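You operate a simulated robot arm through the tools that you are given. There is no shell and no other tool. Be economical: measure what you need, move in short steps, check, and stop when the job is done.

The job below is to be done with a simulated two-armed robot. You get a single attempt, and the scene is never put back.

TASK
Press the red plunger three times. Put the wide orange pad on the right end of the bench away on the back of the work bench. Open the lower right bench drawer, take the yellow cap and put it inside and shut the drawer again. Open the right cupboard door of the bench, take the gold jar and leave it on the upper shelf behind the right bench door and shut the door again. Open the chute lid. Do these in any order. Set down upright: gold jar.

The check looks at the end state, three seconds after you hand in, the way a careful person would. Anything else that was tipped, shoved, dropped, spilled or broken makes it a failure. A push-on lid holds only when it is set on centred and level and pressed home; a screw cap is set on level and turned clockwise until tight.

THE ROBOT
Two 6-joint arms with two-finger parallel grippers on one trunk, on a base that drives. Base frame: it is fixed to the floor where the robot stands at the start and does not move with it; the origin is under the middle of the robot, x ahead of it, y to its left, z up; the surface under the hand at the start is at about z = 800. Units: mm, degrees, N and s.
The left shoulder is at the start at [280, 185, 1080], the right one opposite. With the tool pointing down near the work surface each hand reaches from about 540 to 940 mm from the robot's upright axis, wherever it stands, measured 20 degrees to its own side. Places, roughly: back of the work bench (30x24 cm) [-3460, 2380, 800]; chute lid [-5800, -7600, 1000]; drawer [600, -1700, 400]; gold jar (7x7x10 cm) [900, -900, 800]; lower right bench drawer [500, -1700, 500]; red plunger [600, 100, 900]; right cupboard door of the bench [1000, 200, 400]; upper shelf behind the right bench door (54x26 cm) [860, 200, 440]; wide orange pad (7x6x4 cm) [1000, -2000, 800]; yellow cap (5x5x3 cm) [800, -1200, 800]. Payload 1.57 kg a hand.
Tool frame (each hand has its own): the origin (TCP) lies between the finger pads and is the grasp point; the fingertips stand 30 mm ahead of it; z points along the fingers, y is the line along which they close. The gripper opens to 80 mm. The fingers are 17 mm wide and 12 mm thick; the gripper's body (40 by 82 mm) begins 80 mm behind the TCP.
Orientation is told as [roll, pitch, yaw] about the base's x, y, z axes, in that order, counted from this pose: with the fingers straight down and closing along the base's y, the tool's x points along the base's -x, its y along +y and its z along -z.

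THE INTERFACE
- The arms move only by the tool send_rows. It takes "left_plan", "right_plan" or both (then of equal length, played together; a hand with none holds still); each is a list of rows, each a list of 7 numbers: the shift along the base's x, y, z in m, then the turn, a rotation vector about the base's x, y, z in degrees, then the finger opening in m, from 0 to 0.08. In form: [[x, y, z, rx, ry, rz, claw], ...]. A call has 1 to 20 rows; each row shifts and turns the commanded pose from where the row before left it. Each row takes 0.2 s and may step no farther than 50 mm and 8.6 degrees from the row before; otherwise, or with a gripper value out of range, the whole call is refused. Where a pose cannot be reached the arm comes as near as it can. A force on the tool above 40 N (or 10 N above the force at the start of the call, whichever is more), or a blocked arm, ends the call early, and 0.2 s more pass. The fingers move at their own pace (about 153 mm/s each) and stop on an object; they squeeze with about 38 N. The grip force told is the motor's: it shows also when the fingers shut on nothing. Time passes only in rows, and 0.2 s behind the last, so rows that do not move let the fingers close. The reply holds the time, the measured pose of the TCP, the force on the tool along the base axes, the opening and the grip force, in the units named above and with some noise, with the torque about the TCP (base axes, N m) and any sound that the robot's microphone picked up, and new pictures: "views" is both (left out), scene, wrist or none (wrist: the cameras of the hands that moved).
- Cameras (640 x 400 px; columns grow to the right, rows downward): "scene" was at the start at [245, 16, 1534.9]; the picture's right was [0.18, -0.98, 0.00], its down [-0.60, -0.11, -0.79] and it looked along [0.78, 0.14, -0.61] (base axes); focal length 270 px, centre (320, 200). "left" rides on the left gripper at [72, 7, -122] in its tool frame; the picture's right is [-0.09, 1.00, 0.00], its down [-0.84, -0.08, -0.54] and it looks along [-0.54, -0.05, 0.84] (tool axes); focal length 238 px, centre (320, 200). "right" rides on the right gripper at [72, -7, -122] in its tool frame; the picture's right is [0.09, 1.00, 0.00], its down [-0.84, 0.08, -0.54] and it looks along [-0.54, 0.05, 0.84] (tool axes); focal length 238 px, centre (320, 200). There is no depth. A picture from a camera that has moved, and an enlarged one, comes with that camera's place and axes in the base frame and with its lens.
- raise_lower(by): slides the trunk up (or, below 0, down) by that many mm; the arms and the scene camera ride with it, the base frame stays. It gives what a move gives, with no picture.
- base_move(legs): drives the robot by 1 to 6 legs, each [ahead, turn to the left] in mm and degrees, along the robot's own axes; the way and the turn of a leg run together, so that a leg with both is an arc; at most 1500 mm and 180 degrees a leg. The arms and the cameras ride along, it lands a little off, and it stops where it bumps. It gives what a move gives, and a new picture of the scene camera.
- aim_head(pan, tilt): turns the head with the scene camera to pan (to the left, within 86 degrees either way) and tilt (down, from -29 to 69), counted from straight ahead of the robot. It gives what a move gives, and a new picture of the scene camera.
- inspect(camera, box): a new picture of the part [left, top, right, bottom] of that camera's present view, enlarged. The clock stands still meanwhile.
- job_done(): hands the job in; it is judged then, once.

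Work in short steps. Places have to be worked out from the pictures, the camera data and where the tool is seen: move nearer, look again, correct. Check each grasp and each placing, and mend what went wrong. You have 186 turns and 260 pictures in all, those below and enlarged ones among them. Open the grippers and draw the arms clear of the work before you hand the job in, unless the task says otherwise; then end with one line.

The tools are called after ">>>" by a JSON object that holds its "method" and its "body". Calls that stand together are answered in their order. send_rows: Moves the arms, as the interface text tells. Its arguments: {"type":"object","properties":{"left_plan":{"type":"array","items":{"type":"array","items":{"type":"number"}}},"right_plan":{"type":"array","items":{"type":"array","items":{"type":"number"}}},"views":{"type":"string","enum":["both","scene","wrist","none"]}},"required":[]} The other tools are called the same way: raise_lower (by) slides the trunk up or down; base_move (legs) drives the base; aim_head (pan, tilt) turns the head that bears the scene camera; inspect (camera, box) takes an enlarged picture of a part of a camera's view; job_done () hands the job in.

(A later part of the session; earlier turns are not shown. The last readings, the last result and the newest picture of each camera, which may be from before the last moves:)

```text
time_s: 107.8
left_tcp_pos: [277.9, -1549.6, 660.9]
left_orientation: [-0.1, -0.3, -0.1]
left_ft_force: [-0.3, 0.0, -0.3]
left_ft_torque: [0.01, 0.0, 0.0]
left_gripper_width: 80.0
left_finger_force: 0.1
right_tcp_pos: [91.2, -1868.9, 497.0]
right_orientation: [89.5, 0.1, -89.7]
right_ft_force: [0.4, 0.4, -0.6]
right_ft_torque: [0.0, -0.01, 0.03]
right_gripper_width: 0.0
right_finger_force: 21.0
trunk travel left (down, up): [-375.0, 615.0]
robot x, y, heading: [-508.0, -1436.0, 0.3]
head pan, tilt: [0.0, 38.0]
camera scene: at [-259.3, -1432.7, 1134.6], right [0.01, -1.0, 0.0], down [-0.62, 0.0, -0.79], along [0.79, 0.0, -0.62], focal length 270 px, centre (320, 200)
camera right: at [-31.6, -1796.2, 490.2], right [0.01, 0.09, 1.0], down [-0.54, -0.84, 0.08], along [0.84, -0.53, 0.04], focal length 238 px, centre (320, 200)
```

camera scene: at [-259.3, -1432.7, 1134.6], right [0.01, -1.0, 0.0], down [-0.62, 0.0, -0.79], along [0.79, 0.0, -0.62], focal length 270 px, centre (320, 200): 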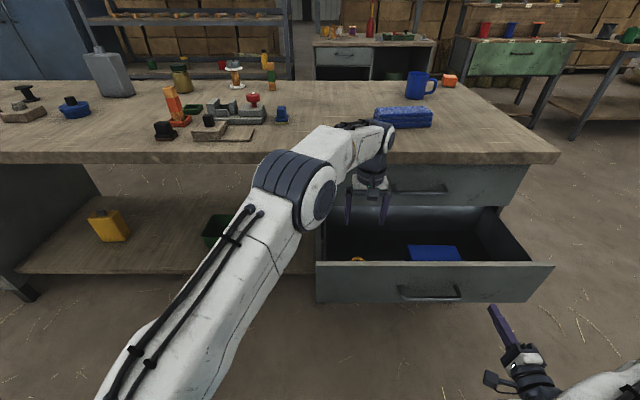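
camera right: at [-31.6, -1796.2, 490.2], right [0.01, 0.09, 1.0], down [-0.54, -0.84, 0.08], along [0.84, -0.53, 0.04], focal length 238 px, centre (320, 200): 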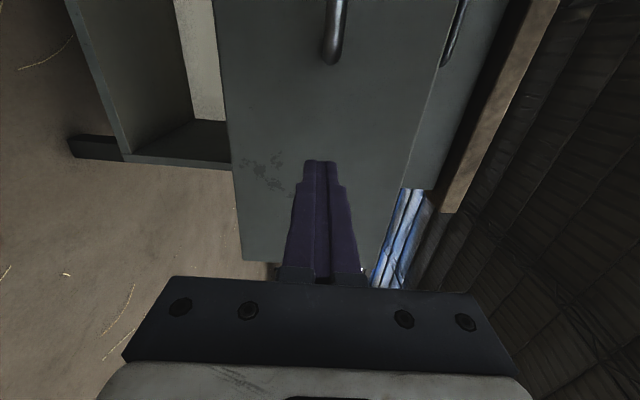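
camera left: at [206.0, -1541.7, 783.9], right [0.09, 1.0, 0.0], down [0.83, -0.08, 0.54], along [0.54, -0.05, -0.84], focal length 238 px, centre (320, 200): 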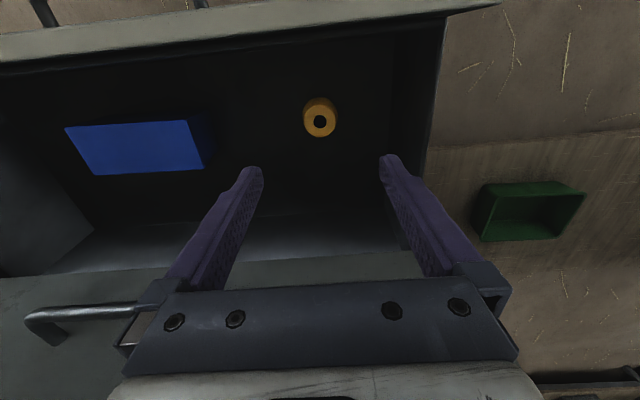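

Left move was refused for a step size; I resend it with smaller steps. Right hand is facing the drawer front well.

>>> {"method": "send_rows", "body": {"left_plan": [[0, 0, 0.045, 0, 0, 0, 0.08], [0, 0, 0.045, 0, 0, 0, 0.08], [0, 0, 0.045, 0, 0, 0, 0.08], [-0.018, 0.044, 0, 0, 0, 0, 0.08], [-0.018, 0.044, 0, 0, 0, 0, 0.08], [-0.018, 0.044, 0, 0, 0, 0, 0.08], [-0.018, 0.044, 0, 0, 0, 0, 0.08], [-0.018, 0.044, 0, 0, 0, 0, 0.08], [-0.018, 0.044, 0, 0, 0, 0, 0.08], [-0.018, 0.044, 0, 0, 0, 0, 0.08], [-0.018, 0.044, 0, 0, 0, 0, 0.08], [-0.018, 0.044, 0, 0, 0, 0, 0.08], [-0.018, 0.044, 0, 0, 0, 0, 0.08]], "views": "none"}}

>>> {"method": "send_rows", "body": {"right_plan": [[0.03, 0, 0, 0, 0, 0, 0.0], [0.03, 0, 0, 0, 0, 0, 0.0], [0.03, 0, 0, 0, 0, 0, 0.0], [0.03, 0, 0, 0, 0, 0, 0.0]], "views": "both"}}

```text
time_s: 110.7
left_tcp_pos: [90.7, -1105.2, 790.3]
left_orientation: [0.0, -0.2, 0.0]
left_ft_force: [0.5, 0.3, -0.6]
left_ft_torque: [0.02, 0.0, -0.02]
left_gripper_width: 80.1
left_finger_force: 0.0
left hand out of reach, approached as far as the arm can: row 3
right_tcp_pos: [91.8, -1868.7, 496.3]
right_orientation: [89.6, 0.1, -89.6]
right_ft_force: [-1.5, -0.3, 0.5]
right_ft_torque: [-0.01, 0.0, 0.0]
right_gripper_width: 0.1
right_finger_force: 21.3
trunk travel left (down, up): [-375.0, 615.0]
robot x, y, heading: [-508.2, -1432.3, 0.1]
head pan, tilt: [0.0, 38.0]
```

```text
time_s: 111.7
left_tcp_pos: [91.3, -1106.1, 789.9]
left_orientation: [-0.1, -0.3, 0.0]
left_ft_force: [0.7, -0.7, -0.3]
left_ft_torque: [0.03, -0.01, 0.0]
left_gripper_width: 80.1
left_finger_force: 0.0
right_tcp_pos: [212.6, -1869.6, 498.0]
right_orientation: [89.7, 0.1, -89.6]
right_ft_force: [-0.5, 0.4, 0.0]
right_ft_torque: [0.0, 0.01, 0.01]
right_gripper_width: 0.2
right_finger_force: 21.7
trunk travel left (down, up): [-375.0, 615.0]
robot x, y, heading: [-505.1, -1432.3, 0.6]
head pan, tilt: [0.0, 38.0]
camera scene: at [-259.2, -1432.5, 1134.6], right [0.01, -1.0, 0.0], down [-0.62, 0.0, -0.79], along [0.79, 0.0, -0.62], focal length 270 px, centre (320, 200)
camera right: at [90.8, -1797.6, 492.1], right [0.01, 0.09, 1.0], down [-0.54, -0.84, 0.08], along [0.84, -0.53, 0.04], focal length 238 px, centre (320, 200)
```

scene: 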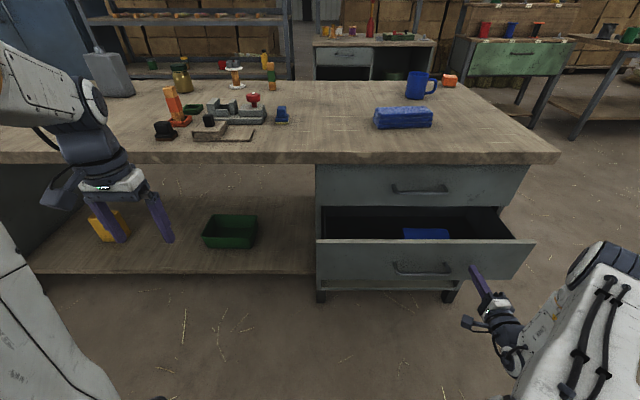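
right: 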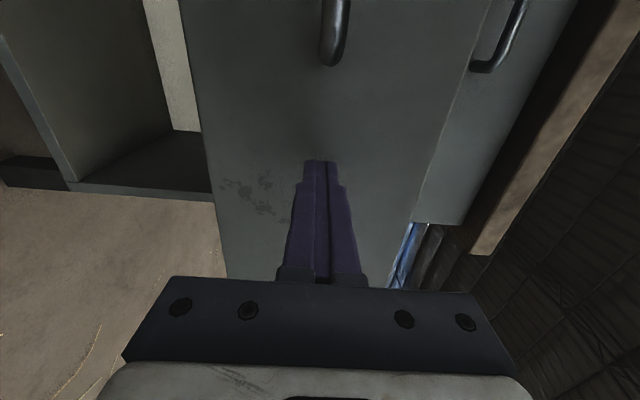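

The drawer is sliding in easily. I keep pushing.

>>> {"method": "send_rows", "body": {"right_plan": [[0.03, 0, 0, 0, 0, 0, 0.0], [0.03, 0, 0, 0, 0, 0, 0.0], [0.03, 0, 0, 0, 0, 0, 0.0], [0.02, 0, 0, 0, 0, 0, 0.0], [0.015, 0, 0, 0, 0, 0, 0.0], [0.01, 0, 0, 0, 0, 0, 0.0], [0.01, 0, 0, 0, 0, 0, 0.0], [0.01, 0, 0, 0, 0, 0, 0.0], [0.01, 0, 0, 0, 0, 0, 0.0]], "views": "both"}}

```text
time_s: 113.7
left_tcp_pos: [89.5, -1105.0, 790.7]
left_orientation: [0.0, -0.4, 0.0]
left_ft_force: [0.4, 0.3, 0.4]
left_ft_torque: [0.02, 0.02, 0.0]
left_gripper_width: 80.0
left_finger_force: 0.1
right_tcp_pos: [377.8, -1868.7, 497.6]
right_orientation: [89.6, 0.1, -89.6]
right_ft_force: [0.4, 0.7, 0.2]
right_ft_torque: [0.02, 0.02, -0.02]
right_gripper_width: 0.0
right_finger_force: 21.4
trunk travel left (down, up): [-375.0, 615.0]
robot x, y, heading: [-509.9, -1433.9, -0.1]
head pan, tilt: [0.0, 38.0]
camera scene: at [-259.1, -1432.4, 1134.6], right [0.01, -1.0, 0.0], down [-0.62, 0.0, -0.79], along [0.79, 0.01, -0.62], focal length 270 px, centre (320, 200)
camera right: at [255.5, -1797.0, 491.2], right [0.01, 0.09, 1.0], down [-0.54, -0.84, 0.08], along [0.84, -0.53, 0.04], focal length 238 px, centre (320, 200)
```

scene: 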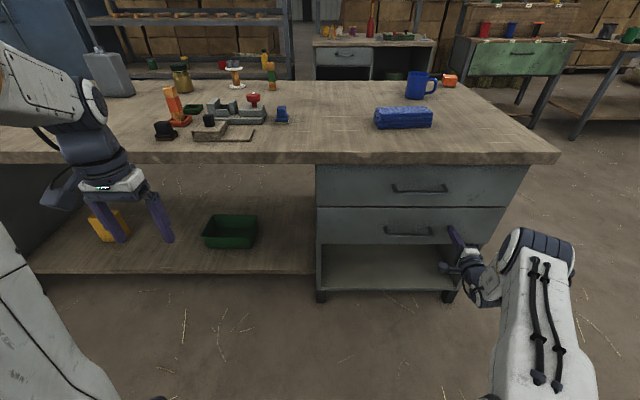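
right: 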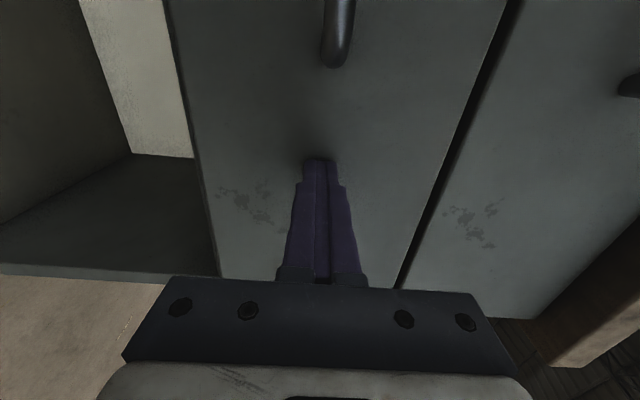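

Almost shut; I push the last bit until the force rises.

>>> {"method": "send_rows", "body": {"right_plan": [[0.006, 0, 0, 0, 0, 0, 0.0], [0.006, 0, 0, 0, 0, 0, 0.0], [0.006, 0, 0, 0, 0, 0, 0.0], [0.006, 0, 0, 0, 0, 0, 0.0], [0.006, 0, 0, 0, 0, 0, 0.0]], "views": "both"}}

```text
time_s: 114.0
left_tcp_pos: [89.7, -1107.3, 790.5]
left_orientation: [-0.1, -0.3, 0.0]
left_ft_force: [0.3, 0.4, 0.7]
left_ft_torque: [-0.02, -0.01, 0.0]
left_gripper_width: 80.1
left_finger_force: 0.1
right_tcp_pos: [378.0, -1868.7, 496.6]
right_orientation: [89.6, 0.2, -89.5]
right_ft_force: [-14.8, 4.8, 7.4]
right_ft_torque: [-0.1, -0.33, 0.02]
right_gripper_width: 0.2
right_finger_force: 21.7
trunk travel left (down, up): [-375.0, 615.0]
robot x, y, heading: [-505.7, -1435.5, 0.3]
head pan, tilt: [0.0, 38.0]
stopped in row 1 (right hand): the force on the tool passed its limit at 54 N (the readings are from after the stop); the commanded pose is now the measured one
camera scene: at [-260.0, -1432.4, 1134.8], right [0.01, -1.0, 0.0], down [-0.62, 0.0, -0.79], along [0.79, 0.0, -0.62], focal length 270 px, centre (320, 200)
camera right: at [255.5, -1797.5, 490.5], right [0.0, 0.09, 1.0], down [-0.53, -0.84, 0.08], along [0.85, -0.53, 0.04], focal length 238 px, centre (320, 200)
```

scene: 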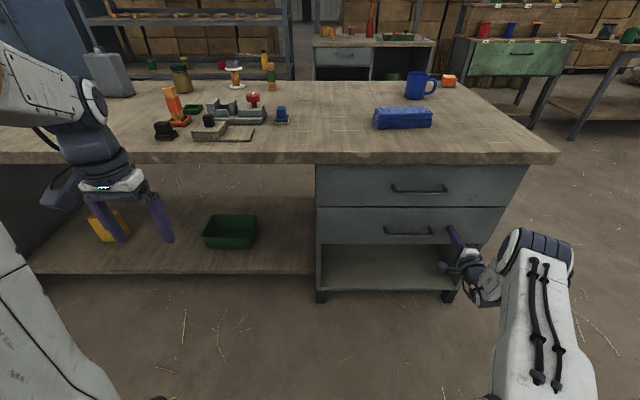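
right: 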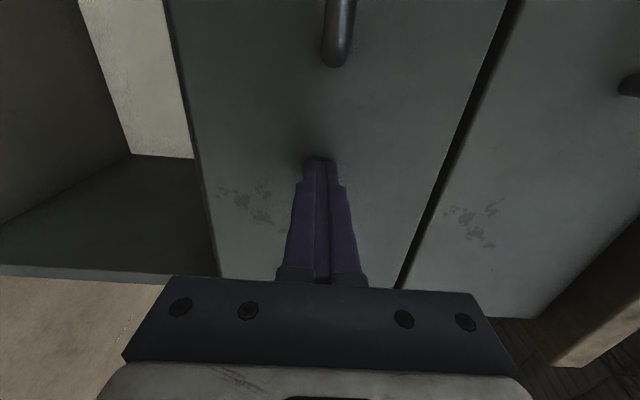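

The drawer is firmly shut. Now I retract the right hand and undo its roll.

>>> {"method": "send_rows", "body": {"right_plan": [[-0.045, 0, 0, 0, 0, 0, 0.04], [-0.045, 0, 0, 0, 0, 0, 0.08], [-0.045, -0.01, 0, 0, 0, 0, 0.08], [-0.02, -0.03, 0.02, -8.2, 0, 0, 0.08], [0, -0.03, 0.02, -8.2, 0, 0, 0.08], [0, -0.03, 0.02, -8.2, 0, 0, 0.08], [0, -0.02, 0.02, -8.2, 0, 0, 0.08], [0, -0.02, 0.02, -8.2, 0, 0, 0.08], [0, -0.02, 0.02, -8.2, 0, 0, 0.08], [0, -0.02, 0.02, -8.2, 0, 0, 0.08], [0, -0.02, 0.02, -8.2, 0, 0, 0.08], [0, 0, 0.02, -8.2, 0, 0, 0.08], [0, 0, 0.02, -8.2, 0, 0, 0.08], [0, 0, 0.02, -8, 0, 0, 0.08]], "views": "none"}}

>>> {"method": "send_rows", "body": {"right_plan": [[0, 0, 0.02, 0, 8.2, 0, 0.08], [0, 0, 0.02, 0, 8.2, 0, 0.08], [0, 0, 0.02, 0, 8.2, 0, 0.08], [0, 0, 0.02, 0, 8.2, 0, 0.08], [0, 0, 0.02, 0, 8.2, 0, 0.08], [0, 0, 0.0, 0, 8.2, 0, 0.08], [0, 0, 0.0, 0, 8.2, 0, 0.08], [0, 0, 0.0, 0, 8.2, 0, 0.08], [0, 0, 0.0, 0, 8.2, 0, 0.08], [0, 0, 0.0, 0, 8.2, 0, 0.08], [0, 0, 0.0, 0, 8, 0, 0.08]], "views": "scene"}}

```text
time_s: 117.0
left_tcp_pos: [90.6, -1106.3, 790.4]
left_orientation: [0.0, -0.2, 0.1]
left_ft_force: [0.2, -0.2, 0.3]
left_ft_torque: [0.01, 0.01, -0.02]
left_gripper_width: 80.1
left_finger_force: 0.1
right_tcp_pos: [223.7, -2069.1, 715.1]
right_orientation: [8.1, -89.5, -8.5]
right_ft_force: [0.6, 0.2, -0.4]
right_ft_torque: [0.0, -0.03, 0.02]
right_gripper_width: 80.2
right_finger_force: 0.1
trunk travel left (down, up): [-375.0, 615.0]
robot x, y, heading: [-510.8, -1433.9, 0.3]
head pan, tilt: [0.0, 38.0]
```

```text
time_s: 119.4
left_tcp_pos: [91.5, -1105.9, 790.7]
left_orientation: [0.0, -0.4, 0.0]
left_ft_force: [0.7, 0.0, 0.6]
left_ft_torque: [-0.01, -0.04, 0.04]
left_gripper_width: 80.1
left_finger_force: 0.0
right_tcp_pos: [181.2, -2029.2, 792.7]
right_orientation: [-0.5, 0.1, -0.3]
right_ft_force: [-0.8, 0.5, 0.5]
right_ft_torque: [-0.04, -0.04, 0.0]
right_gripper_width: 80.3
right_finger_force: 0.1
right hand out of reach, approached as far as the arm can: row 9, 10, 11
trunk travel left (down, up): [-375.0, 615.0]
robot x, y, heading: [-508.7, -1434.9, 0.5]
head pan, tilt: [0.0, 38.0]
camera scene: at [-259.8, -1432.5, 1134.6], right [0.01, -1.0, 0.0], down [-0.62, 0.0, -0.79], along [0.79, 0.0, -0.62], focal length 270 px, centre (320, 200)
```

scene: 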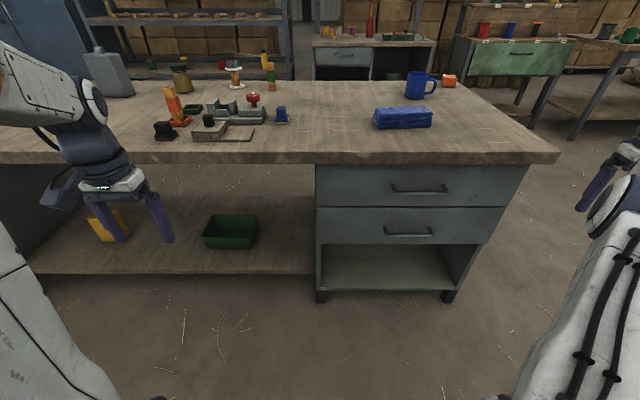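

Raise the trunk and drive around the right end of the bench to the far side.

>>> {"method": "raise_lower", "body": {"by": 400}}

>>> {"method": "base_move", "body": {"legs": [[200, 0], [0, -90], [1050, 0], [0, 90], [1500, 0], [500, 0]]}}

```text
time_s: 123.3
left_tcp_pos: [90.6, -1106.8, 1191.0]
left_orientation: [0.0, -0.3, 0.0]
left_ft_force: [0.3, 0.0, 0.0]
left_ft_torque: [-0.02, -0.02, 0.02]
left_gripper_width: 80.2
left_finger_force: 0.1
right_tcp_pos: [182.3, -2028.0, 1191.8]
right_orientation: [-0.4, 0.1, -0.2]
right_ft_force: [0.3, 0.0, 0.0]
right_ft_torque: [-0.01, 0.02, 0.02]
right_gripper_width: 79.8
right_finger_force: 0.0
trunk travel left (down, up): [-775.0, 215.0]
robot x, y, heading: [-505.3, -1435.3, 0.5]
head pan, tilt: [0.0, 38.0]
```

```text
time_s: 147.0
left_tcp_pos: [2286.3, -2271.6, 1190.2]
left_orientation: [0.1, -0.4, -3.7]
left_ft_force: [0.7, 0.4, -0.8]
left_ft_torque: [0.0, 0.01, -0.04]
left_gripper_width: 79.9
left_finger_force: 0.1
right_tcp_pos: [2319.7, -3198.4, 1192.8]
right_orientation: [-0.4, 0.1, -3.8]
right_ft_force: [0.3, 0.0, -0.2]
right_ft_torque: [-0.03, 0.0, -0.01]
right_gripper_width: 80.3
right_finger_force: 0.0
trunk travel left (down, up): [-775.0, 215.0]
robot x, y, heading: [1671.4, -2562.6, -3.4]
head pan, tilt: [0.0, 38.0]
camera scene: at [1916.9, -2574.5, 1534.6], right [-0.06, -1.0, 0.0], down [-0.61, 0.04, -0.79], along [0.79, -0.05, -0.62], focal length 270 px, centre (320, 200)
```

scene: 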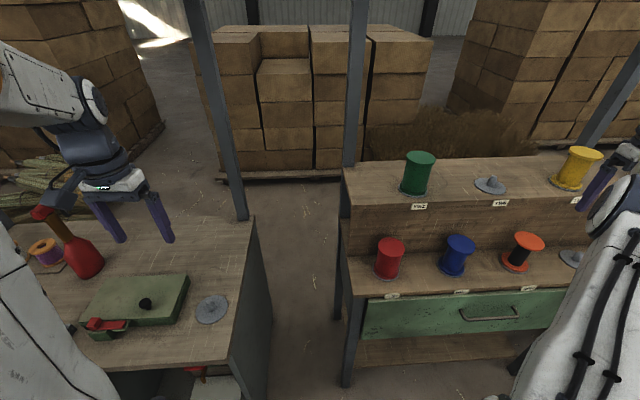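

I'm near the desks, so I raise the trunk for clearance, back off and turn in pieces toward the far-side aisle.

>>> {"method": "raise_lower", "body": {"by": 200}}

>>> {"method": "base_move", "body": {"legs": [[-340, 0], [0, 63], [600, 0]]}}

```text
time_s: 149.1
left_tcp_pos: [2287.3, -2271.7, 1390.7]
left_orientation: [0.0, -0.2, -3.7]
left_ft_force: [0.2, -0.1, 0.0]
left_ft_torque: [-0.02, 0.04, -0.07]
left_gripper_width: 79.8
left_finger_force: 0.1
right_tcp_pos: [2321.0, -3197.3, 1391.5]
right_orientation: [-0.3, 0.0, -3.9]
right_ft_force: [0.3, -0.2, 0.1]
right_ft_torque: [0.01, -0.01, 0.06]
right_gripper_width: 79.6
right_finger_force: 0.0
trunk travel left (down, up): [-975.0, 15.0]
robot x, y, heading: [1668.1, -2559.2, -3.3]
head pan, tilt: [0.0, 38.0]
```

```text
time_s: 156.1
left_tcp_pos: [1544.8, -1534.5, 1393.6]
left_orientation: [-0.2, -0.6, 59.2]
left_ft_force: [-0.1, 0.1, -0.9]
left_ft_torque: [0.01, 0.03, 0.02]
left_gripper_width: 80.1
left_finger_force: 0.0
right_tcp_pos: [2380.4, -1961.0, 1399.5]
right_orientation: [-0.2, 0.6, 55.9]
right_ft_force: [0.6, 0.0, -0.2]
right_ft_torque: [0.01, 0.0, -0.02]
right_gripper_width: 80.0
right_finger_force: 0.0
trunk travel left (down, up): [-975.0, 15.0]
robot x, y, heading: [1532.6, -2212.0, 59.0]
head pan, tilt: [0.0, 38.0]
stopped in leg 3: the robot was blocked; the commanded pose is now the measured one
camera scene: at [1637.3, -1999.5, 1736.9], right [0.86, -0.51, 0.01], down [-0.31, -0.53, -0.79], along [0.41, 0.68, -0.61], focal length 270 px, centre (320, 200)
```

scene: 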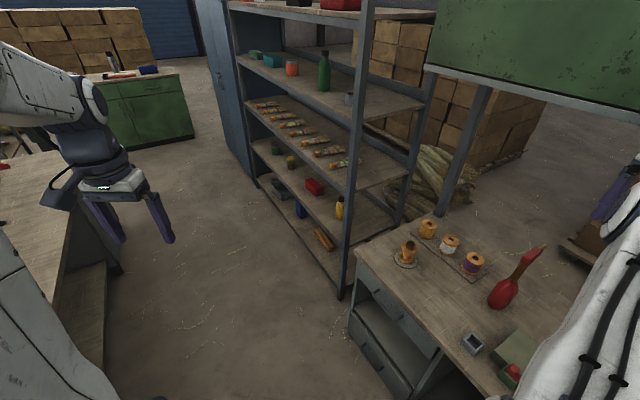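

Blocked; the right arm seems to have touched something. I look with the head right and with the right wrist.

>>> {"method": "aim_head", "body": {"pan": -45, "tilt": 30}}

>>> {"method": "inspect", "body": {"camera": "right", "box": [0, 0, 640, 400]}}

```text
time_s: 157.2
left_tcp_pos: [1543.5, -1534.6, 1394.2]
left_orientation: [-0.2, -0.6, 59.1]
left_ft_force: [-0.2, 0.6, 0.1]
left_ft_torque: [0.0, 0.0, 0.01]
left_gripper_width: 79.9
left_finger_force: 0.1
right_tcp_pos: [2382.8, -1959.8, 1400.8]
right_orientation: [-0.3, 0.5, 55.8]
right_ft_force: [0.7, -0.8, -0.3]
right_ft_torque: [0.02, -0.01, 0.01]
right_gripper_width: 80.1
right_finger_force: 0.1
trunk travel left (down, up): [-975.0, 15.0]
robot x, y, heading: [1530.0, -2209.5, 59.3]
head pan, tilt: [-45.0, 30.0]
camera scene: at [1680.2, -2052.1, 1749.5], right [0.24, -0.97, 0.0], down [-0.47, -0.12, -0.87], along [0.85, 0.21, -0.49], focal length 270 px, centre (320, 200)
```

scene: 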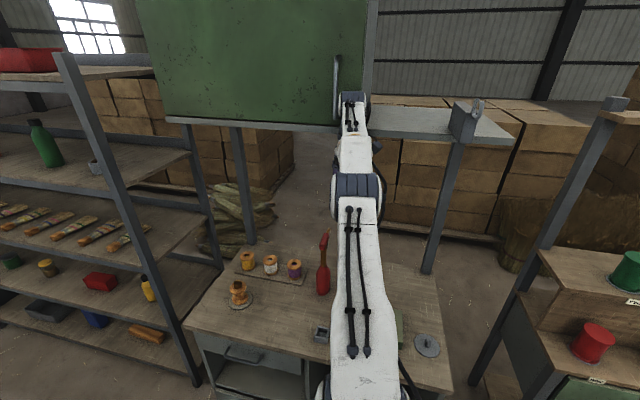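

```text
1.00 times, centred on (320, 200) of right (not enlarged: the box is as wide or as high as the picture)
camera zoom: at [2347.9, -2022.1, 1522.6], right [-0.88, 0.48, 0.0], down [0.41, 0.74, 0.53], along [0.26, 0.47, -0.85], focal length 238 px, centre (320, 200)
```

zoom: 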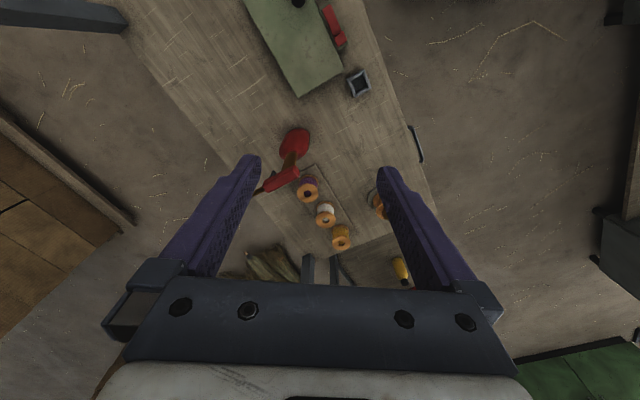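

The right wrist touched the overhead cabinet of the desk. I fold the right hand inward (toward my centre).

>>> {"method": "send_rows", "body": {"right_plan": [[-0.0386, 0.0232, 0, 0, 0, 0, 0.08], [-0.0386, 0.0232, 0, 0, 0, 0, 0.08], [-0.0386, 0.0232, 0, 0, 0, 0, 0.08], [-0.0386, 0.0232, 0, 0, 0, 0, 0.08], [-0.0386, 0.0232, 0, 0, 0, 0, 0.08], [-0.0386, 0.0232, 0, 0, 0, 0, 0.08], [-0.0386, 0.0232, 0, 0, 0, 0, 0.08], [-0.0386, 0.0232, 0, 0, 0, 0, 0.08]], "views": "scene"}}

```text
time_s: 158.3
left_tcp_pos: [1556.0, -1539.6, 1394.5]
left_orientation: [0.2, -0.5, 59.1]
left_ft_force: [0.8, 0.1, 0.3]
left_ft_torque: [0.02, 0.04, -0.01]
left_gripper_width: 80.0
left_finger_force: 0.0
right_tcp_pos: [2254.2, -1937.7, 1398.2]
right_orientation: [0.0, 0.2, 44.9]
right_ft_force: [-0.6, -0.4, 0.2]
right_ft_torque: [-0.01, 0.06, -0.01]
right_gripper_width: 79.9
right_finger_force: 0.0
trunk travel left (down, up): [-975.0, 15.0]
robot x, y, heading: [1530.0, -2209.9, 57.9]
head pan, tilt: [-45.0, 30.0]
stopped in row 5 (right hand): the arm was blocked; the commanded pose is now the measured one
camera scene: at [1700.3, -2062.5, 1747.6], right [0.23, -0.97, -0.01], down [-0.49, -0.11, -0.87], along [0.84, 0.2, -0.5], focal length 270 px, centre (320, 200)
```

scene: 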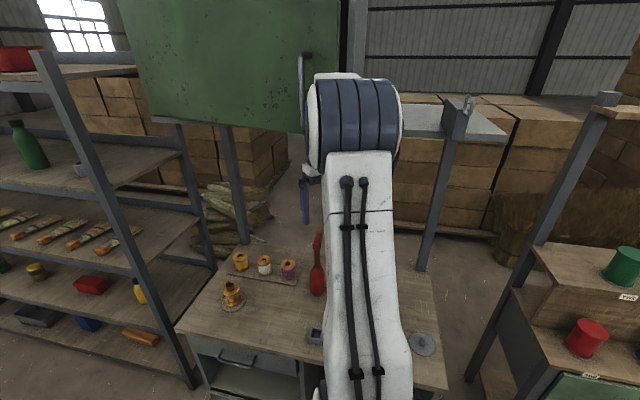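

The elbow is hitting the overhead cabinet. I reverse along the path I came.

>>> {"method": "base_move", "body": {"legs": [[-250, 0]]}}

```text
time_s: 160.2
left_tcp_pos: [1424.5, -1744.3, 1391.6]
left_orientation: [0.1, -0.3, 59.1]
left_ft_force: [-0.4, 0.5, -0.5]
left_ft_torque: [0.03, -0.04, 0.03]
left_gripper_width: 80.0
left_finger_force: 0.1
right_tcp_pos: [2123.6, -2137.2, 1392.9]
right_orientation: [0.0, 0.8, 45.7]
right_ft_force: [-0.2, 0.2, -0.6]
right_ft_torque: [0.01, 0.0, 0.03]
right_gripper_width: 79.8
right_finger_force: 0.0
trunk travel left (down, up): [-975.0, 15.0]
robot x, y, heading: [1397.9, -2422.7, 58.7]
head pan, tilt: [-45.0, 30.0]
camera scene: at [1570.1, -2264.9, 1747.0], right [0.23, -0.97, 0.0], down [-0.49, -0.12, -0.87], along [0.84, 0.2, -0.5], focal length 270 px, centre (320, 200)
```

scene: 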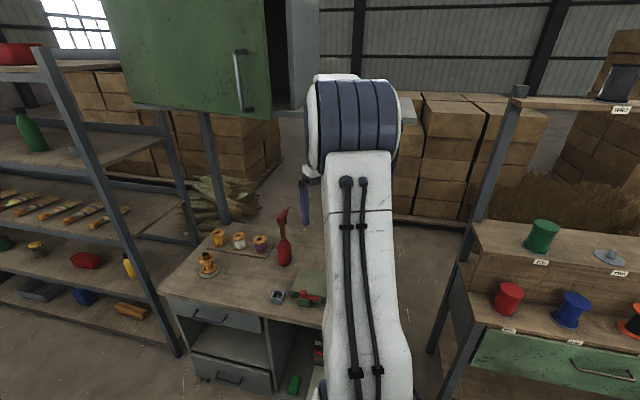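

The overhead cabinet door looks ajar now, so I may have to mend that. First I tuck the right arm in and look.

>>> {"method": "send_rows", "body": {"right_plan": [[-0.03, 0.0, 0, 0, 0, 6, 0.08], [-0.03, 0.01, 0, 0, 0, 6, 0.08], [-0.03, 0.01, 0, 0, 0, 2, 0.08], [-0.03, 0.01, 0, 0, 0, 0, 0.08]], "views": "none"}}

>>> {"method": "aim_head", "body": {"pan": -45, "tilt": 15}}

```text
time_s: 161.2
left_tcp_pos: [1425.4, -1744.7, 1391.0]
left_orientation: [0.1, -0.4, 59.1]
left_ft_force: [-0.3, 0.9, -0.3]
left_ft_torque: [-0.03, 0.0, 0.01]
left_gripper_width: 79.9
left_finger_force: 0.1
right_tcp_pos: [2004.5, -2108.2, 1393.7]
right_orientation: [-0.1, 0.8, 59.8]
right_ft_force: [-0.1, -0.1, 0.7]
right_ft_torque: [0.01, -0.04, 0.03]
right_gripper_width: 80.2
right_finger_force: 0.1
trunk travel left (down, up): [-975.0, 15.0]
robot x, y, heading: [1398.9, -2426.3, 58.5]
head pan, tilt: [-45.0, 30.0]
```

```text
time_s: 161.9
left_tcp_pos: [1425.6, -1745.2, 1391.4]
left_orientation: [0.1, -0.2, 59.0]
left_ft_force: [0.1, -0.7, -0.7]
left_ft_torque: [-0.01, -0.01, 0.01]
left_gripper_width: 79.9
left_finger_force: 0.0
right_tcp_pos: [2005.0, -2107.7, 1392.2]
right_orientation: [0.0, 0.9, 59.6]
right_ft_force: [0.5, 0.4, 0.2]
right_ft_torque: [-0.01, -0.02, -0.02]
right_gripper_width: 80.1
right_finger_force: 0.0
trunk travel left (down, up): [-975.0, 15.0]
robot x, y, heading: [1397.5, -2425.9, 58.5]
head pan, tilt: [-45.0, 15.0]
camera scene: at [1573.2, -2264.0, 1771.1], right [0.23, -0.97, 0.0], down [-0.25, -0.06, -0.97], along [0.94, 0.23, -0.26], focal length 270 px, centre (320, 200)
```

scene: 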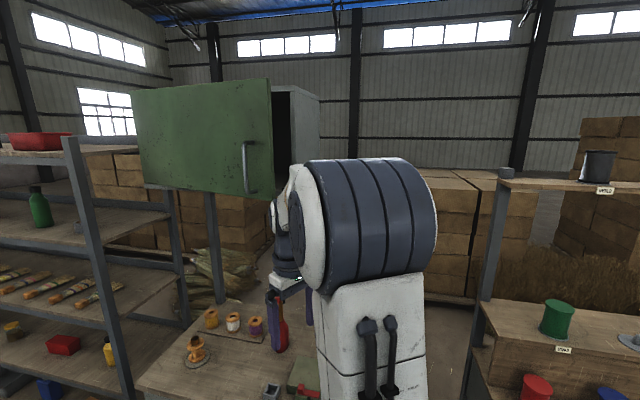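

The door bottom corner moved about 60 mm out: my elbow hooked its handle. I'll push it shut again. I reposition to face the desk, with the left hand toward the door's free edge (~(2341,-1935), z>1567).

>>> {"method": "base_move", "body": {"legs": [[0, -24], [250, 0], [0, -34.5]]}}

>>> {"method": "aim_head", "body": {"pan": 20, "tilt": 5}}

```text
time_s: 164.9
left_tcp_pos: [1875.2, -1687.1, 1390.9]
left_orientation: [0.1, -0.3, 35.3]
left_ft_force: [-0.1, 0.2, 0.1]
left_ft_torque: [-0.02, 0.03, -0.02]
left_gripper_width: 80.1
left_finger_force: 0.0
right_tcp_pos: [2254.1, -2255.5, 1391.8]
right_orientation: [0.1, 1.3, 35.8]
right_ft_force: [1.1, -0.8, -0.5]
right_ft_torque: [-0.02, 0.02, 0.02]
right_gripper_width: 80.0
right_finger_force: 0.0
trunk travel left (down, up): [-975.0, 15.0]
robot x, y, heading: [1581.2, -2296.8, 34.8]
head pan, tilt: [-45.0, 15.0]
stopped in leg 2: the robot was blocked; the commanded pose is now the measured one
camera scene: at [1800.4, -2221.5, 1771.7], right [-0.18, -0.98, 0.0], down [-0.25, 0.05, -0.97], along [0.95, -0.17, -0.26], focal length 270 px, centre (320, 200)
```

scene: 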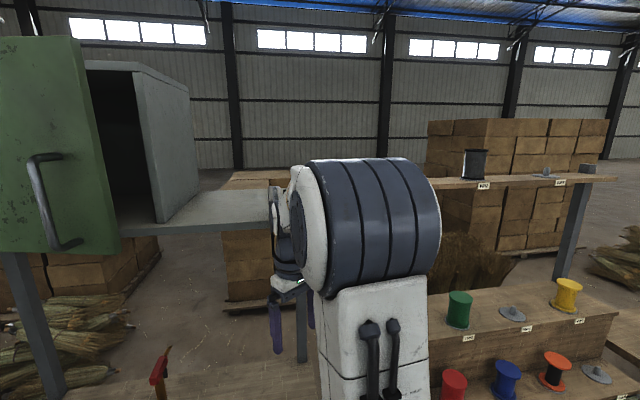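

```text
time_s: 166.2
left_tcp_pos: [1875.5, -1686.2, 1391.3]
left_orientation: [0.0, -0.3, 35.4]
left_ft_force: [0.7, 0.0, 0.2]
left_ft_torque: [0.02, -0.04, -0.01]
left_gripper_width: 80.0
left_finger_force: 0.1
right_tcp_pos: [2253.7, -2255.1, 1392.5]
right_orientation: [0.1, 1.2, 35.6]
right_ft_force: [-0.7, -0.1, 0.3]
right_ft_torque: [0.02, -0.05, 0.0]
right_gripper_width: 79.8
right_finger_force: 0.0
trunk travel left (down, up): [-975.0, 15.0]
robot x, y, heading: [1579.3, -2295.5, 34.7]
head pan, tilt: [20.0, 5.0]
camera scene: at [1760.8, -2130.3, 1787.9], right [0.82, -0.58, 0.0], down [-0.05, -0.07, -1.0], along [0.57, 0.81, -0.09], focal length 270 px, centre (320, 200)
```

scene: 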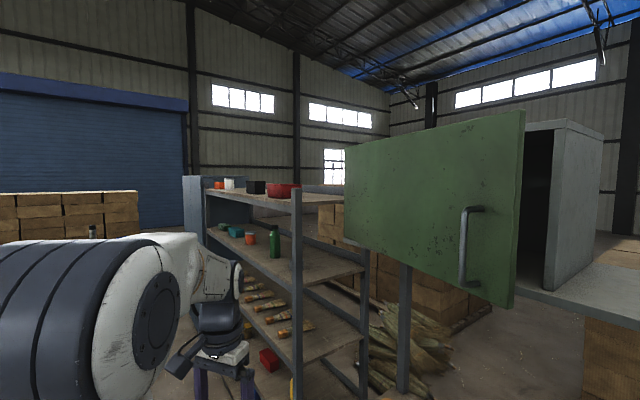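

The door stands ~100 mm open. I back off a little and turn to face the desk squarely.

>>> {"method": "base_move", "body": {"legs": [[-60, 0], [0, -35]]}}

```text
time_s: 168.9
left_tcp_pos: [2125.9, -2005.6, 1389.7]
left_orientation: [0.0, -0.2, -0.2]
left_ft_force: [-0.3, -0.7, 0.0]
left_ft_torque: [0.0, -0.04, -0.02]
left_gripper_width: 80.3
left_finger_force: 0.1
right_tcp_pos: [2105.4, -2688.2, 1390.9]
right_orientation: [0.2, 1.4, 0.3]
right_ft_force: [0.9, 0.5, 0.2]
right_ft_torque: [0.02, -0.02, 0.0]
right_gripper_width: 80.3
right_finger_force: 0.1
trunk travel left (down, up): [-975.0, 15.0]
robot x, y, heading: [1530.9, -2326.8, -0.4]
head pan, tilt: [20.0, 5.0]
camera scene: at [1777.3, -2302.2, 1787.3], right [0.33, -0.94, 0.0], down [-0.08, -0.03, -1.0], along [0.94, 0.33, -0.09], focal length 270 px, centre (320, 200)
```

scene: 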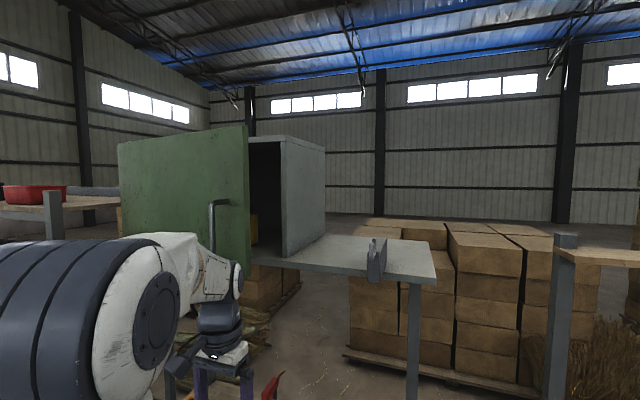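

I close the left fingers, raise the hand and pitch it to point at the door.

>>> {"method": "send_rows", "body": {"left_plan": [[0, 0.005, 0.024, 0, -8.2, 0, 0], [0, 0.005, 0.024, 0, -8.2, 0, 0], [0, 0.005, 0.024, 0, -8.2, 0, 0], [0, 0.005, 0.024, 0, -8.2, 0, 0], [0, 0.005, 0.024, 0, -8.2, 0, 0], [0, 0.005, 0.024, 0, -8.2, 0, 0], [0, 0.005, 0.024, 0, -8.2, 0, 0], [0, 0.005, 0.024, 0, -8.2, 0, 0], [0, 0.005, 0.024, 0, -8.2, 0, 0], [0, 0.005, 0.024, 0, -8.2, 0, 0], [0, 0.005, 0.024, 0, -8, 0, 0]], "views": "scene"}}

```text
time_s: 171.3
left_tcp_pos: [2130.4, -1940.9, 1652.8]
left_orientation: [168.1, -89.6, -168.0]
left_ft_force: [0.3, -0.4, 0.2]
left_ft_torque: [0.01, -0.01, 0.02]
left_gripper_width: 0.0
left_finger_force: 21.4
left hand out of reach, approached as far as the arm can: row 7, 8
right_tcp_pos: [2106.1, -2686.6, 1390.3]
right_orientation: [0.3, 1.4, 0.3]
right_ft_force: [-0.6, -1.0, -0.2]
right_ft_torque: [0.0, -0.04, -0.01]
right_gripper_width: 80.1
right_finger_force: 0.1
trunk travel left (down, up): [-975.0, 15.0]
robot x, y, heading: [1529.1, -2329.1, -0.8]
head pan, tilt: [20.0, 5.0]
camera scene: at [1777.2, -2302.0, 1787.3], right [0.33, -0.94, 0.0], down [-0.08, -0.03, -1.0], along [0.94, 0.33, -0.09], focal length 270 px, centre (320, 200)
```

scene: 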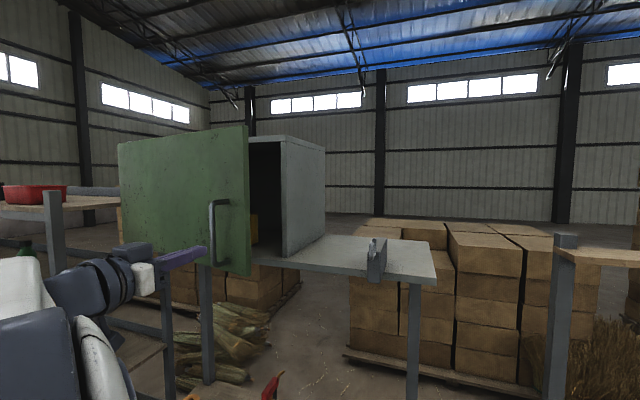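

I shift 90 mm left, past the handle, then push +x.

>>> {"method": "send_rows", "body": {"left_plan": [[0, 0.045, -0.005, 0, 0, 0, 0], [0, 0.045, -0.005, 0, 0, 0, 0], [0.04, 0, 0, 0, 0, 0, 0], [0.04, 0, 0, 0, 0, 0, 0], [0.04, 0, 0, 0, 0, 0, 0], [0.03, 0, 0, 0, 0, 0, 0], [0.03, 0, 0, 0, 0, 0, 0], [0.015, 0, 0, 0, 0, 0, 0], [0.01, 0, 0, 0, 0, 0, 0]], "views": "scene"}}

```text
time_s: 173.3
left_tcp_pos: [2339.5, -1850.9, 1643.3]
left_orientation: [163.4, -89.9, -163.4]
left_ft_force: [-0.1, 0.4, 0.6]
left_ft_torque: [0.04, -0.02, 0.01]
left_gripper_width: 0.0
left_finger_force: 21.6
right_tcp_pos: [2104.8, -2688.1, 1392.5]
right_orientation: [0.2, 1.4, 0.2]
right_ft_force: [-0.2, -0.5, 0.2]
right_ft_torque: [0.0, 0.01, -0.01]
right_gripper_width: 80.1
right_finger_force: 0.1
trunk travel left (down, up): [-975.0, 15.0]
robot x, y, heading: [1530.2, -2326.8, -0.7]
head pan, tilt: [20.0, 5.0]
camera scene: at [1777.3, -2302.0, 1787.3], right [0.33, -0.94, 0.0], down [-0.08, -0.03, -1.0], along [0.94, 0.33, -0.09], focal length 270 px, centre (320, 200)
```

scene: 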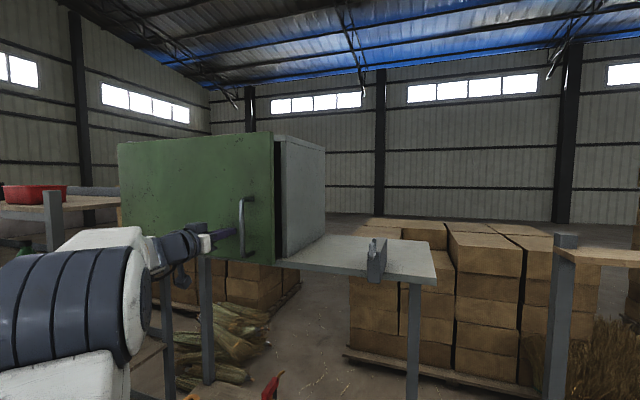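

The door is closing. I continue until resistance.

>>> {"method": "send_rows", "body": {"left_plan": [[0.01, 0, 0, 0, 0, 0, 0], [0.01, 0, 0, 0, 0, 0, 0], [0.008, 0, 0, 0, 0, 0, 0], [0.008, 0, 0, 0, 0, 0, 0], [0.006, 0, 0, 0, 0, 0, 0], [0.006, 0, 0, 0, 0, 0, 0], [0.006, 0, 0, 0, 0, 0, 0]], "views": "scene"}}

```text
time_s: 174.9
left_tcp_pos: [2387.6, -1850.0, 1643.0]
left_orientation: [134.2, -89.8, -134.2]
left_ft_force: [-36.7, -11.5, -11.2]
left_ft_torque: [-0.22, 0.49, -0.26]
left_gripper_width: 0.0
left_finger_force: 21.0
right_tcp_pos: [2103.1, -2689.8, 1391.3]
right_orientation: [0.2, 1.3, 0.3]
right_ft_force: [0.5, 0.4, 0.5]
right_ft_torque: [0.01, 0.01, 0.01]
right_gripper_width: 80.3
right_finger_force: 0.1
trunk travel left (down, up): [-975.0, 15.0]
robot x, y, heading: [1529.1, -2331.5, -0.5]
head pan, tilt: [20.0, 5.0]
camera scene: at [1773.6, -2302.8, 1787.6], right [0.33, -0.94, 0.0], down [-0.08, -0.03, -1.0], along [0.94, 0.33, -0.09], focal length 270 px, centre (320, 200)
```

scene: 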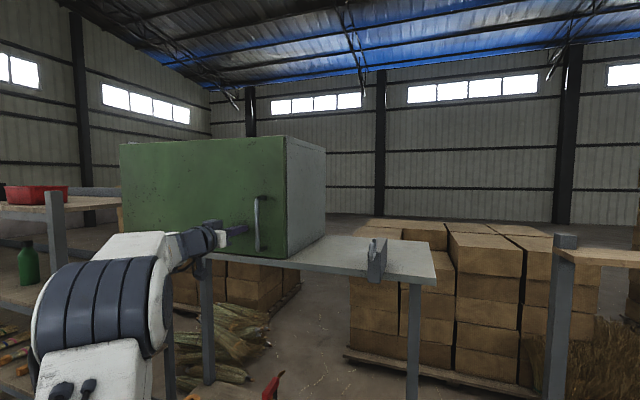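

Shut firmly. I retract the left hand and return it to pointing down.

>>> {"method": "send_rows", "body": {"left_plan": [[-0.04, 0, 0, 0, 0, 0, 0], [-0.045, 0, 0, 0, 0, 0, 0], [-0.045, 0, 0, 0, 0, 0, 0], [-0.045, 0, 0, 0, 0, 0, 0], [-0.045, 0, 0, 0, 0, 0, 0], [-0.04, -0.02, 0, 0, 0, 0, 0], [0, -0.045, 0, 0, 0, 0, 0], [0, -0.04, 0, 0, 0, 0, 0]], "views": "none"}}

>>> {"method": "send_rows", "body": {"left_plan": [[0, 0, -0.024, 0, 8.2, 0, 0.08], [0, 0, -0.024, 0, 8.2, 0, 0.08], [0, 0, -0.024, 0, 8.2, 0, 0.08], [0, 0, -0.024, 0, 8.2, 0, 0.08], [0, 0, -0.024, 0, 8.2, 0, 0.08], [0, 0, -0.024, 0, 8.2, 0, 0.08], [0, 0, -0.024, 0, 8.2, 0, 0.08], [0, 0, -0.024, 0, 8.2, 0, 0.08], [0, 0, -0.024, 0, 8.2, 0, 0.08], [0, 0, -0.024, 0, 8.2, 0, 0.08], [0, 0, -0.024, 0, 8, 0, 0.08]], "views": "scene"}}

```text
time_s: 176.7
left_tcp_pos: [2137.4, -1953.3, 1641.2]
left_orientation: [178.1, -89.8, -178.3]
left_ft_force: [-1.0, 0.0, -0.8]
left_ft_torque: [0.02, -0.04, -0.03]
left_gripper_width: 0.1
left_finger_force: 21.1
left hand out of reach, approached as far as the arm can: row 8
right_tcp_pos: [2106.8, -2687.8, 1390.1]
right_orientation: [0.2, 1.4, 0.2]
right_ft_force: [-0.5, 0.1, -0.1]
right_ft_torque: [-0.02, -0.01, 0.06]
right_gripper_width: 80.0
right_finger_force: 0.1
trunk travel left (down, up): [-975.0, 15.0]
robot x, y, heading: [1529.8, -2332.1, -0.6]
head pan, tilt: [20.0, 5.0]
```

```text
time_s: 179.1
left_tcp_pos: [2134.9, -1950.5, 1376.2]
left_orientation: [0.1, -0.1, 0.0]
left_ft_force: [0.6, 0.8, 0.6]
left_ft_torque: [-0.01, 0.03, -0.02]
left_gripper_width: 80.2
left_finger_force: 0.1
right_tcp_pos: [2106.6, -2688.2, 1390.1]
right_orientation: [0.1, 1.4, 0.2]
right_ft_force: [0.3, 0.4, 0.3]
right_ft_torque: [0.0, 0.0, -0.03]
right_gripper_width: 80.1
right_finger_force: 0.0
trunk travel left (down, up): [-975.0, 15.0]
robot x, y, heading: [1533.7, -2334.6, -0.6]
head pan, tilt: [20.0, 5.0]
camera scene: at [1777.4, -2302.0, 1787.3], right [0.33, -0.94, 0.0], down [-0.08, -0.03, -1.0], along [0.94, 0.33, -0.09], focal length 270 px, centre (320, 200)
```

scene: 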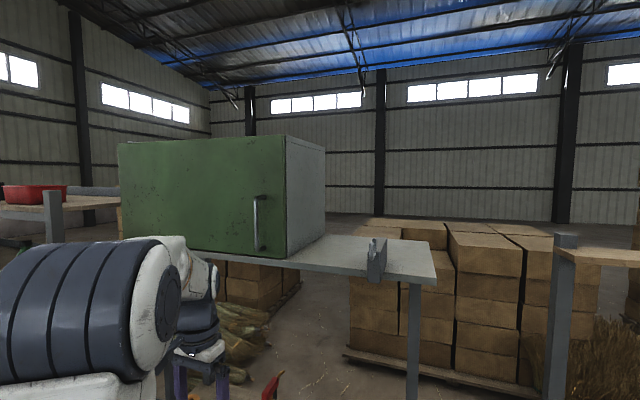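

Door is shut as before. I lower the trunk and turn around to face the bench from the far side near its right end, to take the pad with the right hand.

>>> {"method": "raise_lower", "body": {"by": -200}}

>>> {"method": "base_move", "body": {"legs": [[-60, 0], [0, 180]]}}

>>> {"method": "aim_head", "body": {"pan": -20, "tilt": 40}}

```text
time_s: 181.3
left_tcp_pos: [2134.7, -1950.6, 1176.9]
left_orientation: [0.0, -0.1, -0.1]
left_ft_force: [0.8, -0.5, -0.3]
left_ft_torque: [0.03, -0.01, 0.01]
left_gripper_width: 79.9
left_finger_force: 0.1
right_tcp_pos: [2106.0, -2687.8, 1190.2]
right_orientation: [0.3, 1.4, 0.3]
right_ft_force: [0.1, 0.3, 0.0]
right_ft_torque: [0.0, -0.03, -0.02]
right_gripper_width: 80.0
right_finger_force: 0.0
trunk travel left (down, up): [-775.0, 215.0]
robot x, y, heading: [1526.1, -2327.8, -0.7]
head pan, tilt: [20.0, 5.0]
```

```text
time_s: 189.7
left_tcp_pos: [879.9, -2733.0, 1176.6]
left_orientation: [0.0, -0.2, -177.9]
left_ft_force: [0.1, -0.6, -0.7]
left_ft_torque: [-0.04, -0.02, 0.04]
left_gripper_width: 80.0
left_finger_force: 0.0
right_tcp_pos: [880.8, -1995.3, 1189.3]
right_orientation: [0.2, 1.4, -177.5]
right_ft_force: [0.2, -0.1, 0.1]
right_ft_torque: [-0.02, 0.0, -0.03]
right_gripper_width: 79.7
right_finger_force: 0.0
trunk travel left (down, up): [-775.0, 215.0]
robot x, y, heading: [1470.8, -2330.3, -178.8]
head pan, tilt: [20.0, 5.0]
camera scene: at [1223.9, -2367.7, 1587.3], right [-0.37, 0.93, 0.0], down [0.08, 0.03, -1.0], along [-0.93, -0.37, -0.09], focal length 270 px, centre (320, 200)
```

scene: 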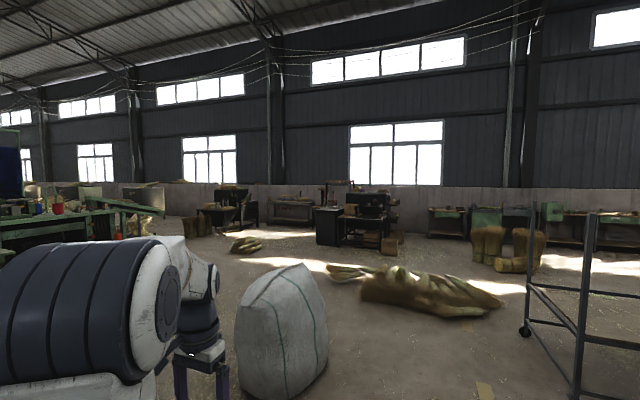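

```text
time_s: 190.7
left_tcp_pos: [881.8, -2734.0, 1177.9]
left_orientation: [0.0, -0.2, -177.9]
left_ft_force: [-0.7, 0.1, 0.5]
left_ft_torque: [0.01, 0.01, 0.01]
left_gripper_width: 80.1
left_finger_force: 0.1
right_tcp_pos: [880.7, -1995.3, 1191.4]
right_orientation: [0.1, 1.4, -177.5]
right_ft_force: [-0.5, 0.5, 0.1]
right_ft_torque: [0.0, 0.01, -0.02]
right_gripper_width: 80.1
right_finger_force: 0.0
trunk travel left (down, up): [-775.0, 215.0]
robot x, y, heading: [1472.8, -2329.8, -178.5]
head pan, tilt: [-20.0, 40.0]
camera scene: at [1228.7, -2307.2, 1531.6], right [0.32, 0.95, 0.0], down [0.61, -0.2, -0.77], along [-0.73, 0.24, -0.64], focal length 270 px, centre (320, 200)
```

scene: 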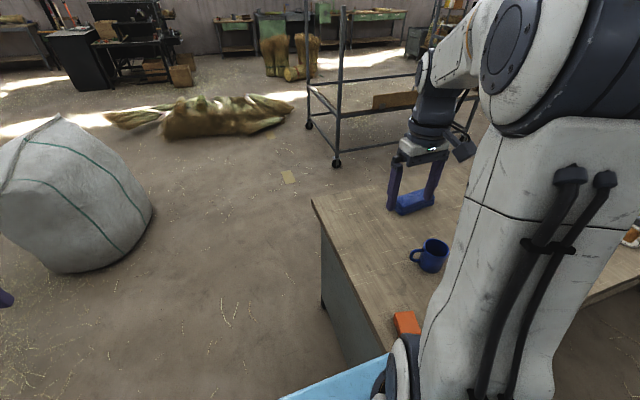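

I back up so the pad is within the right hand's reach.

>>> {"method": "base_move", "body": {"legs": [[-240, -1.4]]}}

>>> {"method": "inspect", "body": {"camera": "right", "box": [0, 0, 640, 400]}}

```text
time_s: 192.5
left_tcp_pos: [1117.3, -2717.4, 1177.3]
left_orientation: [-0.1, -0.2, -179.1]
left_ft_force: [1.4, -0.5, -0.7]
left_ft_torque: [0.01, 0.01, -0.01]
left_gripper_width: 80.0
left_finger_force: 0.0
right_tcp_pos: [1133.0, -1979.6, 1190.6]
right_orientation: [0.2, 1.4, -178.9]
right_ft_force: [-0.5, -0.5, -0.5]
right_ft_torque: [-0.02, -0.02, 0.01]
right_gripper_width: 80.0
right_finger_force: 0.2
trunk travel left (down, up): [-775.0, 215.0]
robot x, y, heading: [1711.6, -2325.5, -179.7]
head pan, tilt: [-20.0, 40.0]
camera scene: at [1473.6, -2298.1, 1531.5], right [0.34, 0.94, 0.0], down [0.61, -0.22, -0.77], along [-0.72, 0.26, -0.64], focal length 270 px, centre (320, 200)
```

scene: 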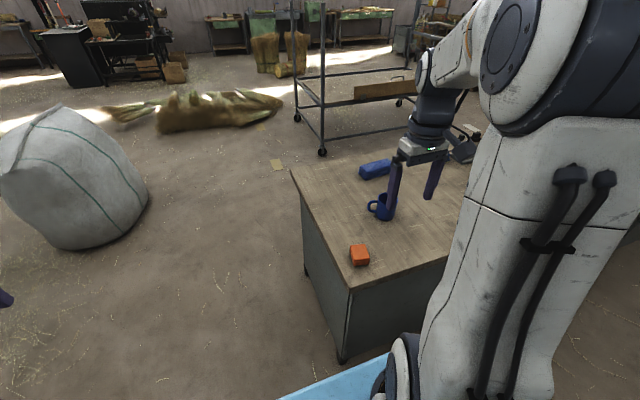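

```text
1.00 times, centred on (320, 200) of right (not enlarged: the box is as wide or as high as the picture)
camera zoom: at [1201.3, -1970.1, 1313.9], right [0.11, -0.99, 0.01], down [-0.85, -0.09, 0.52], along [-0.52, -0.06, -0.85], focal length 238 px, centre (320, 200)
```

zoom: 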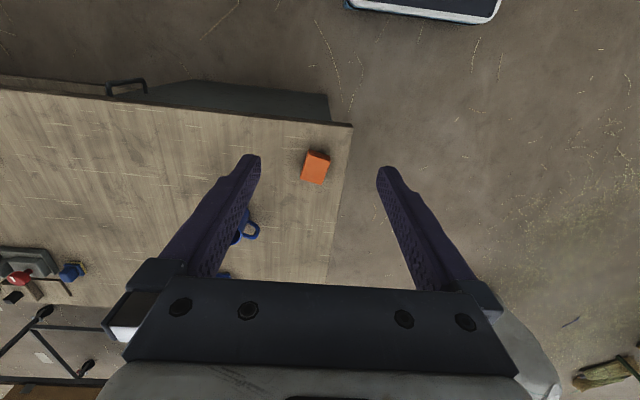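

Pad at about (991,-1986). I move the right hand above it for a closer look.

>>> {"method": "send_rows", "body": {"right_plan": [[-0.035, -0.0015, -0.03, 0, 1.4, -1, 0.08], [-0.035, -0.0015, -0.03, 0, 0, 0, 0.08], [-0.035, -0.0015, -0.03, 0, 0, 0, 0.08], [-0.035, -0.0015, -0.03, 0, 0, 0, 0.08], [0, 0, -0.04, 0, 0, 0, 0.08], [0, 0, -0.04, 0, 0, 0, 0.08], [0, 0, -0.04, 0, 0, 0, 0.08]], "views": "wrist"}}

```text
time_s: 194.1
left_tcp_pos: [1116.1, -2715.7, 1177.1]
left_orientation: [0.1, -0.2, -179.1]
left_ft_force: [-0.1, 0.3, -0.1]
left_ft_torque: [0.02, 0.0, 0.04]
left_gripper_width: 80.1
left_finger_force: 0.1
right_tcp_pos: [994.2, -1985.9, 949.3]
right_orientation: [0.1, -0.1, -179.9]
right_ft_force: [-0.7, -0.1, -0.6]
right_ft_torque: [0.0, 0.0, -0.02]
right_gripper_width: 79.8
right_finger_force: 0.0
trunk travel left (down, up): [-775.0, 215.0]
robot x, y, heading: [1714.7, -2327.3, -179.7]
head pan, tilt: [-20.0, 40.0]
camera right: at [1066.4, -1977.1, 1071.6], right [0.1, -1.0, 0.0], down [-0.84, -0.08, 0.54], along [-0.54, -0.05, -0.84], focal length 238 px, centre (320, 200)
```

right: 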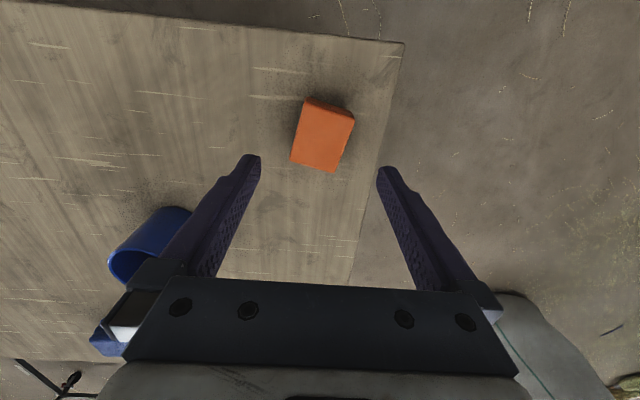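

Pad centre ≈(987,-1985), rotated about −10°. I align the yaw and descend to grasp height.

>>> {"method": "send_rows", "body": {"right_plan": [[-0.004, 0, -0.02, 0, 0, -5.2, 0.08], [-0.003, 0.001, -0.03, 0, 0, -5.2, 0.08], [0, 0, -0.03, 0, 0, 0, 0.08], [0, 0, -0.03, 0, 0, 0, 0.08], [0, 0, 0, 0, 0, 0, 0.08]], "views": "wrist"}}

```text
time_s: 195.3
left_tcp_pos: [1116.7, -2716.4, 1175.4]
left_orientation: [0.0, -0.3, -179.1]
left_ft_force: [-0.1, 0.6, -0.8]
left_ft_torque: [0.05, -0.02, -0.02]
left_gripper_width: 80.3
left_finger_force: 0.0
right_tcp_pos: [986.9, -1983.9, 839.9]
right_orientation: [0.1, 0.0, 169.8]
right_ft_force: [-0.4, -0.3, 0.7]
right_ft_torque: [0.05, 0.03, 0.01]
right_gripper_width: 80.1
right_finger_force: 0.2
trunk travel left (down, up): [-775.0, 215.0]
robot x, y, heading: [1713.9, -2327.9, -179.7]
head pan, tilt: [-20.0, 40.0]
camera right: at [1058.3, -1989.3, 961.2], right [-0.09, -1.0, 0.0], down [-0.84, 0.07, 0.54], along [-0.54, 0.04, -0.84], focal length 238 px, centre (320, 200)
```

right: 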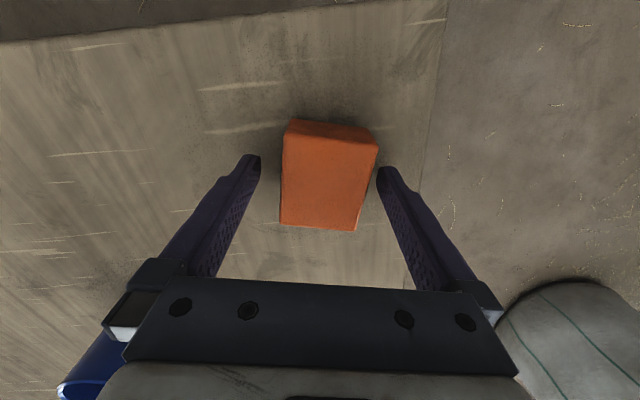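

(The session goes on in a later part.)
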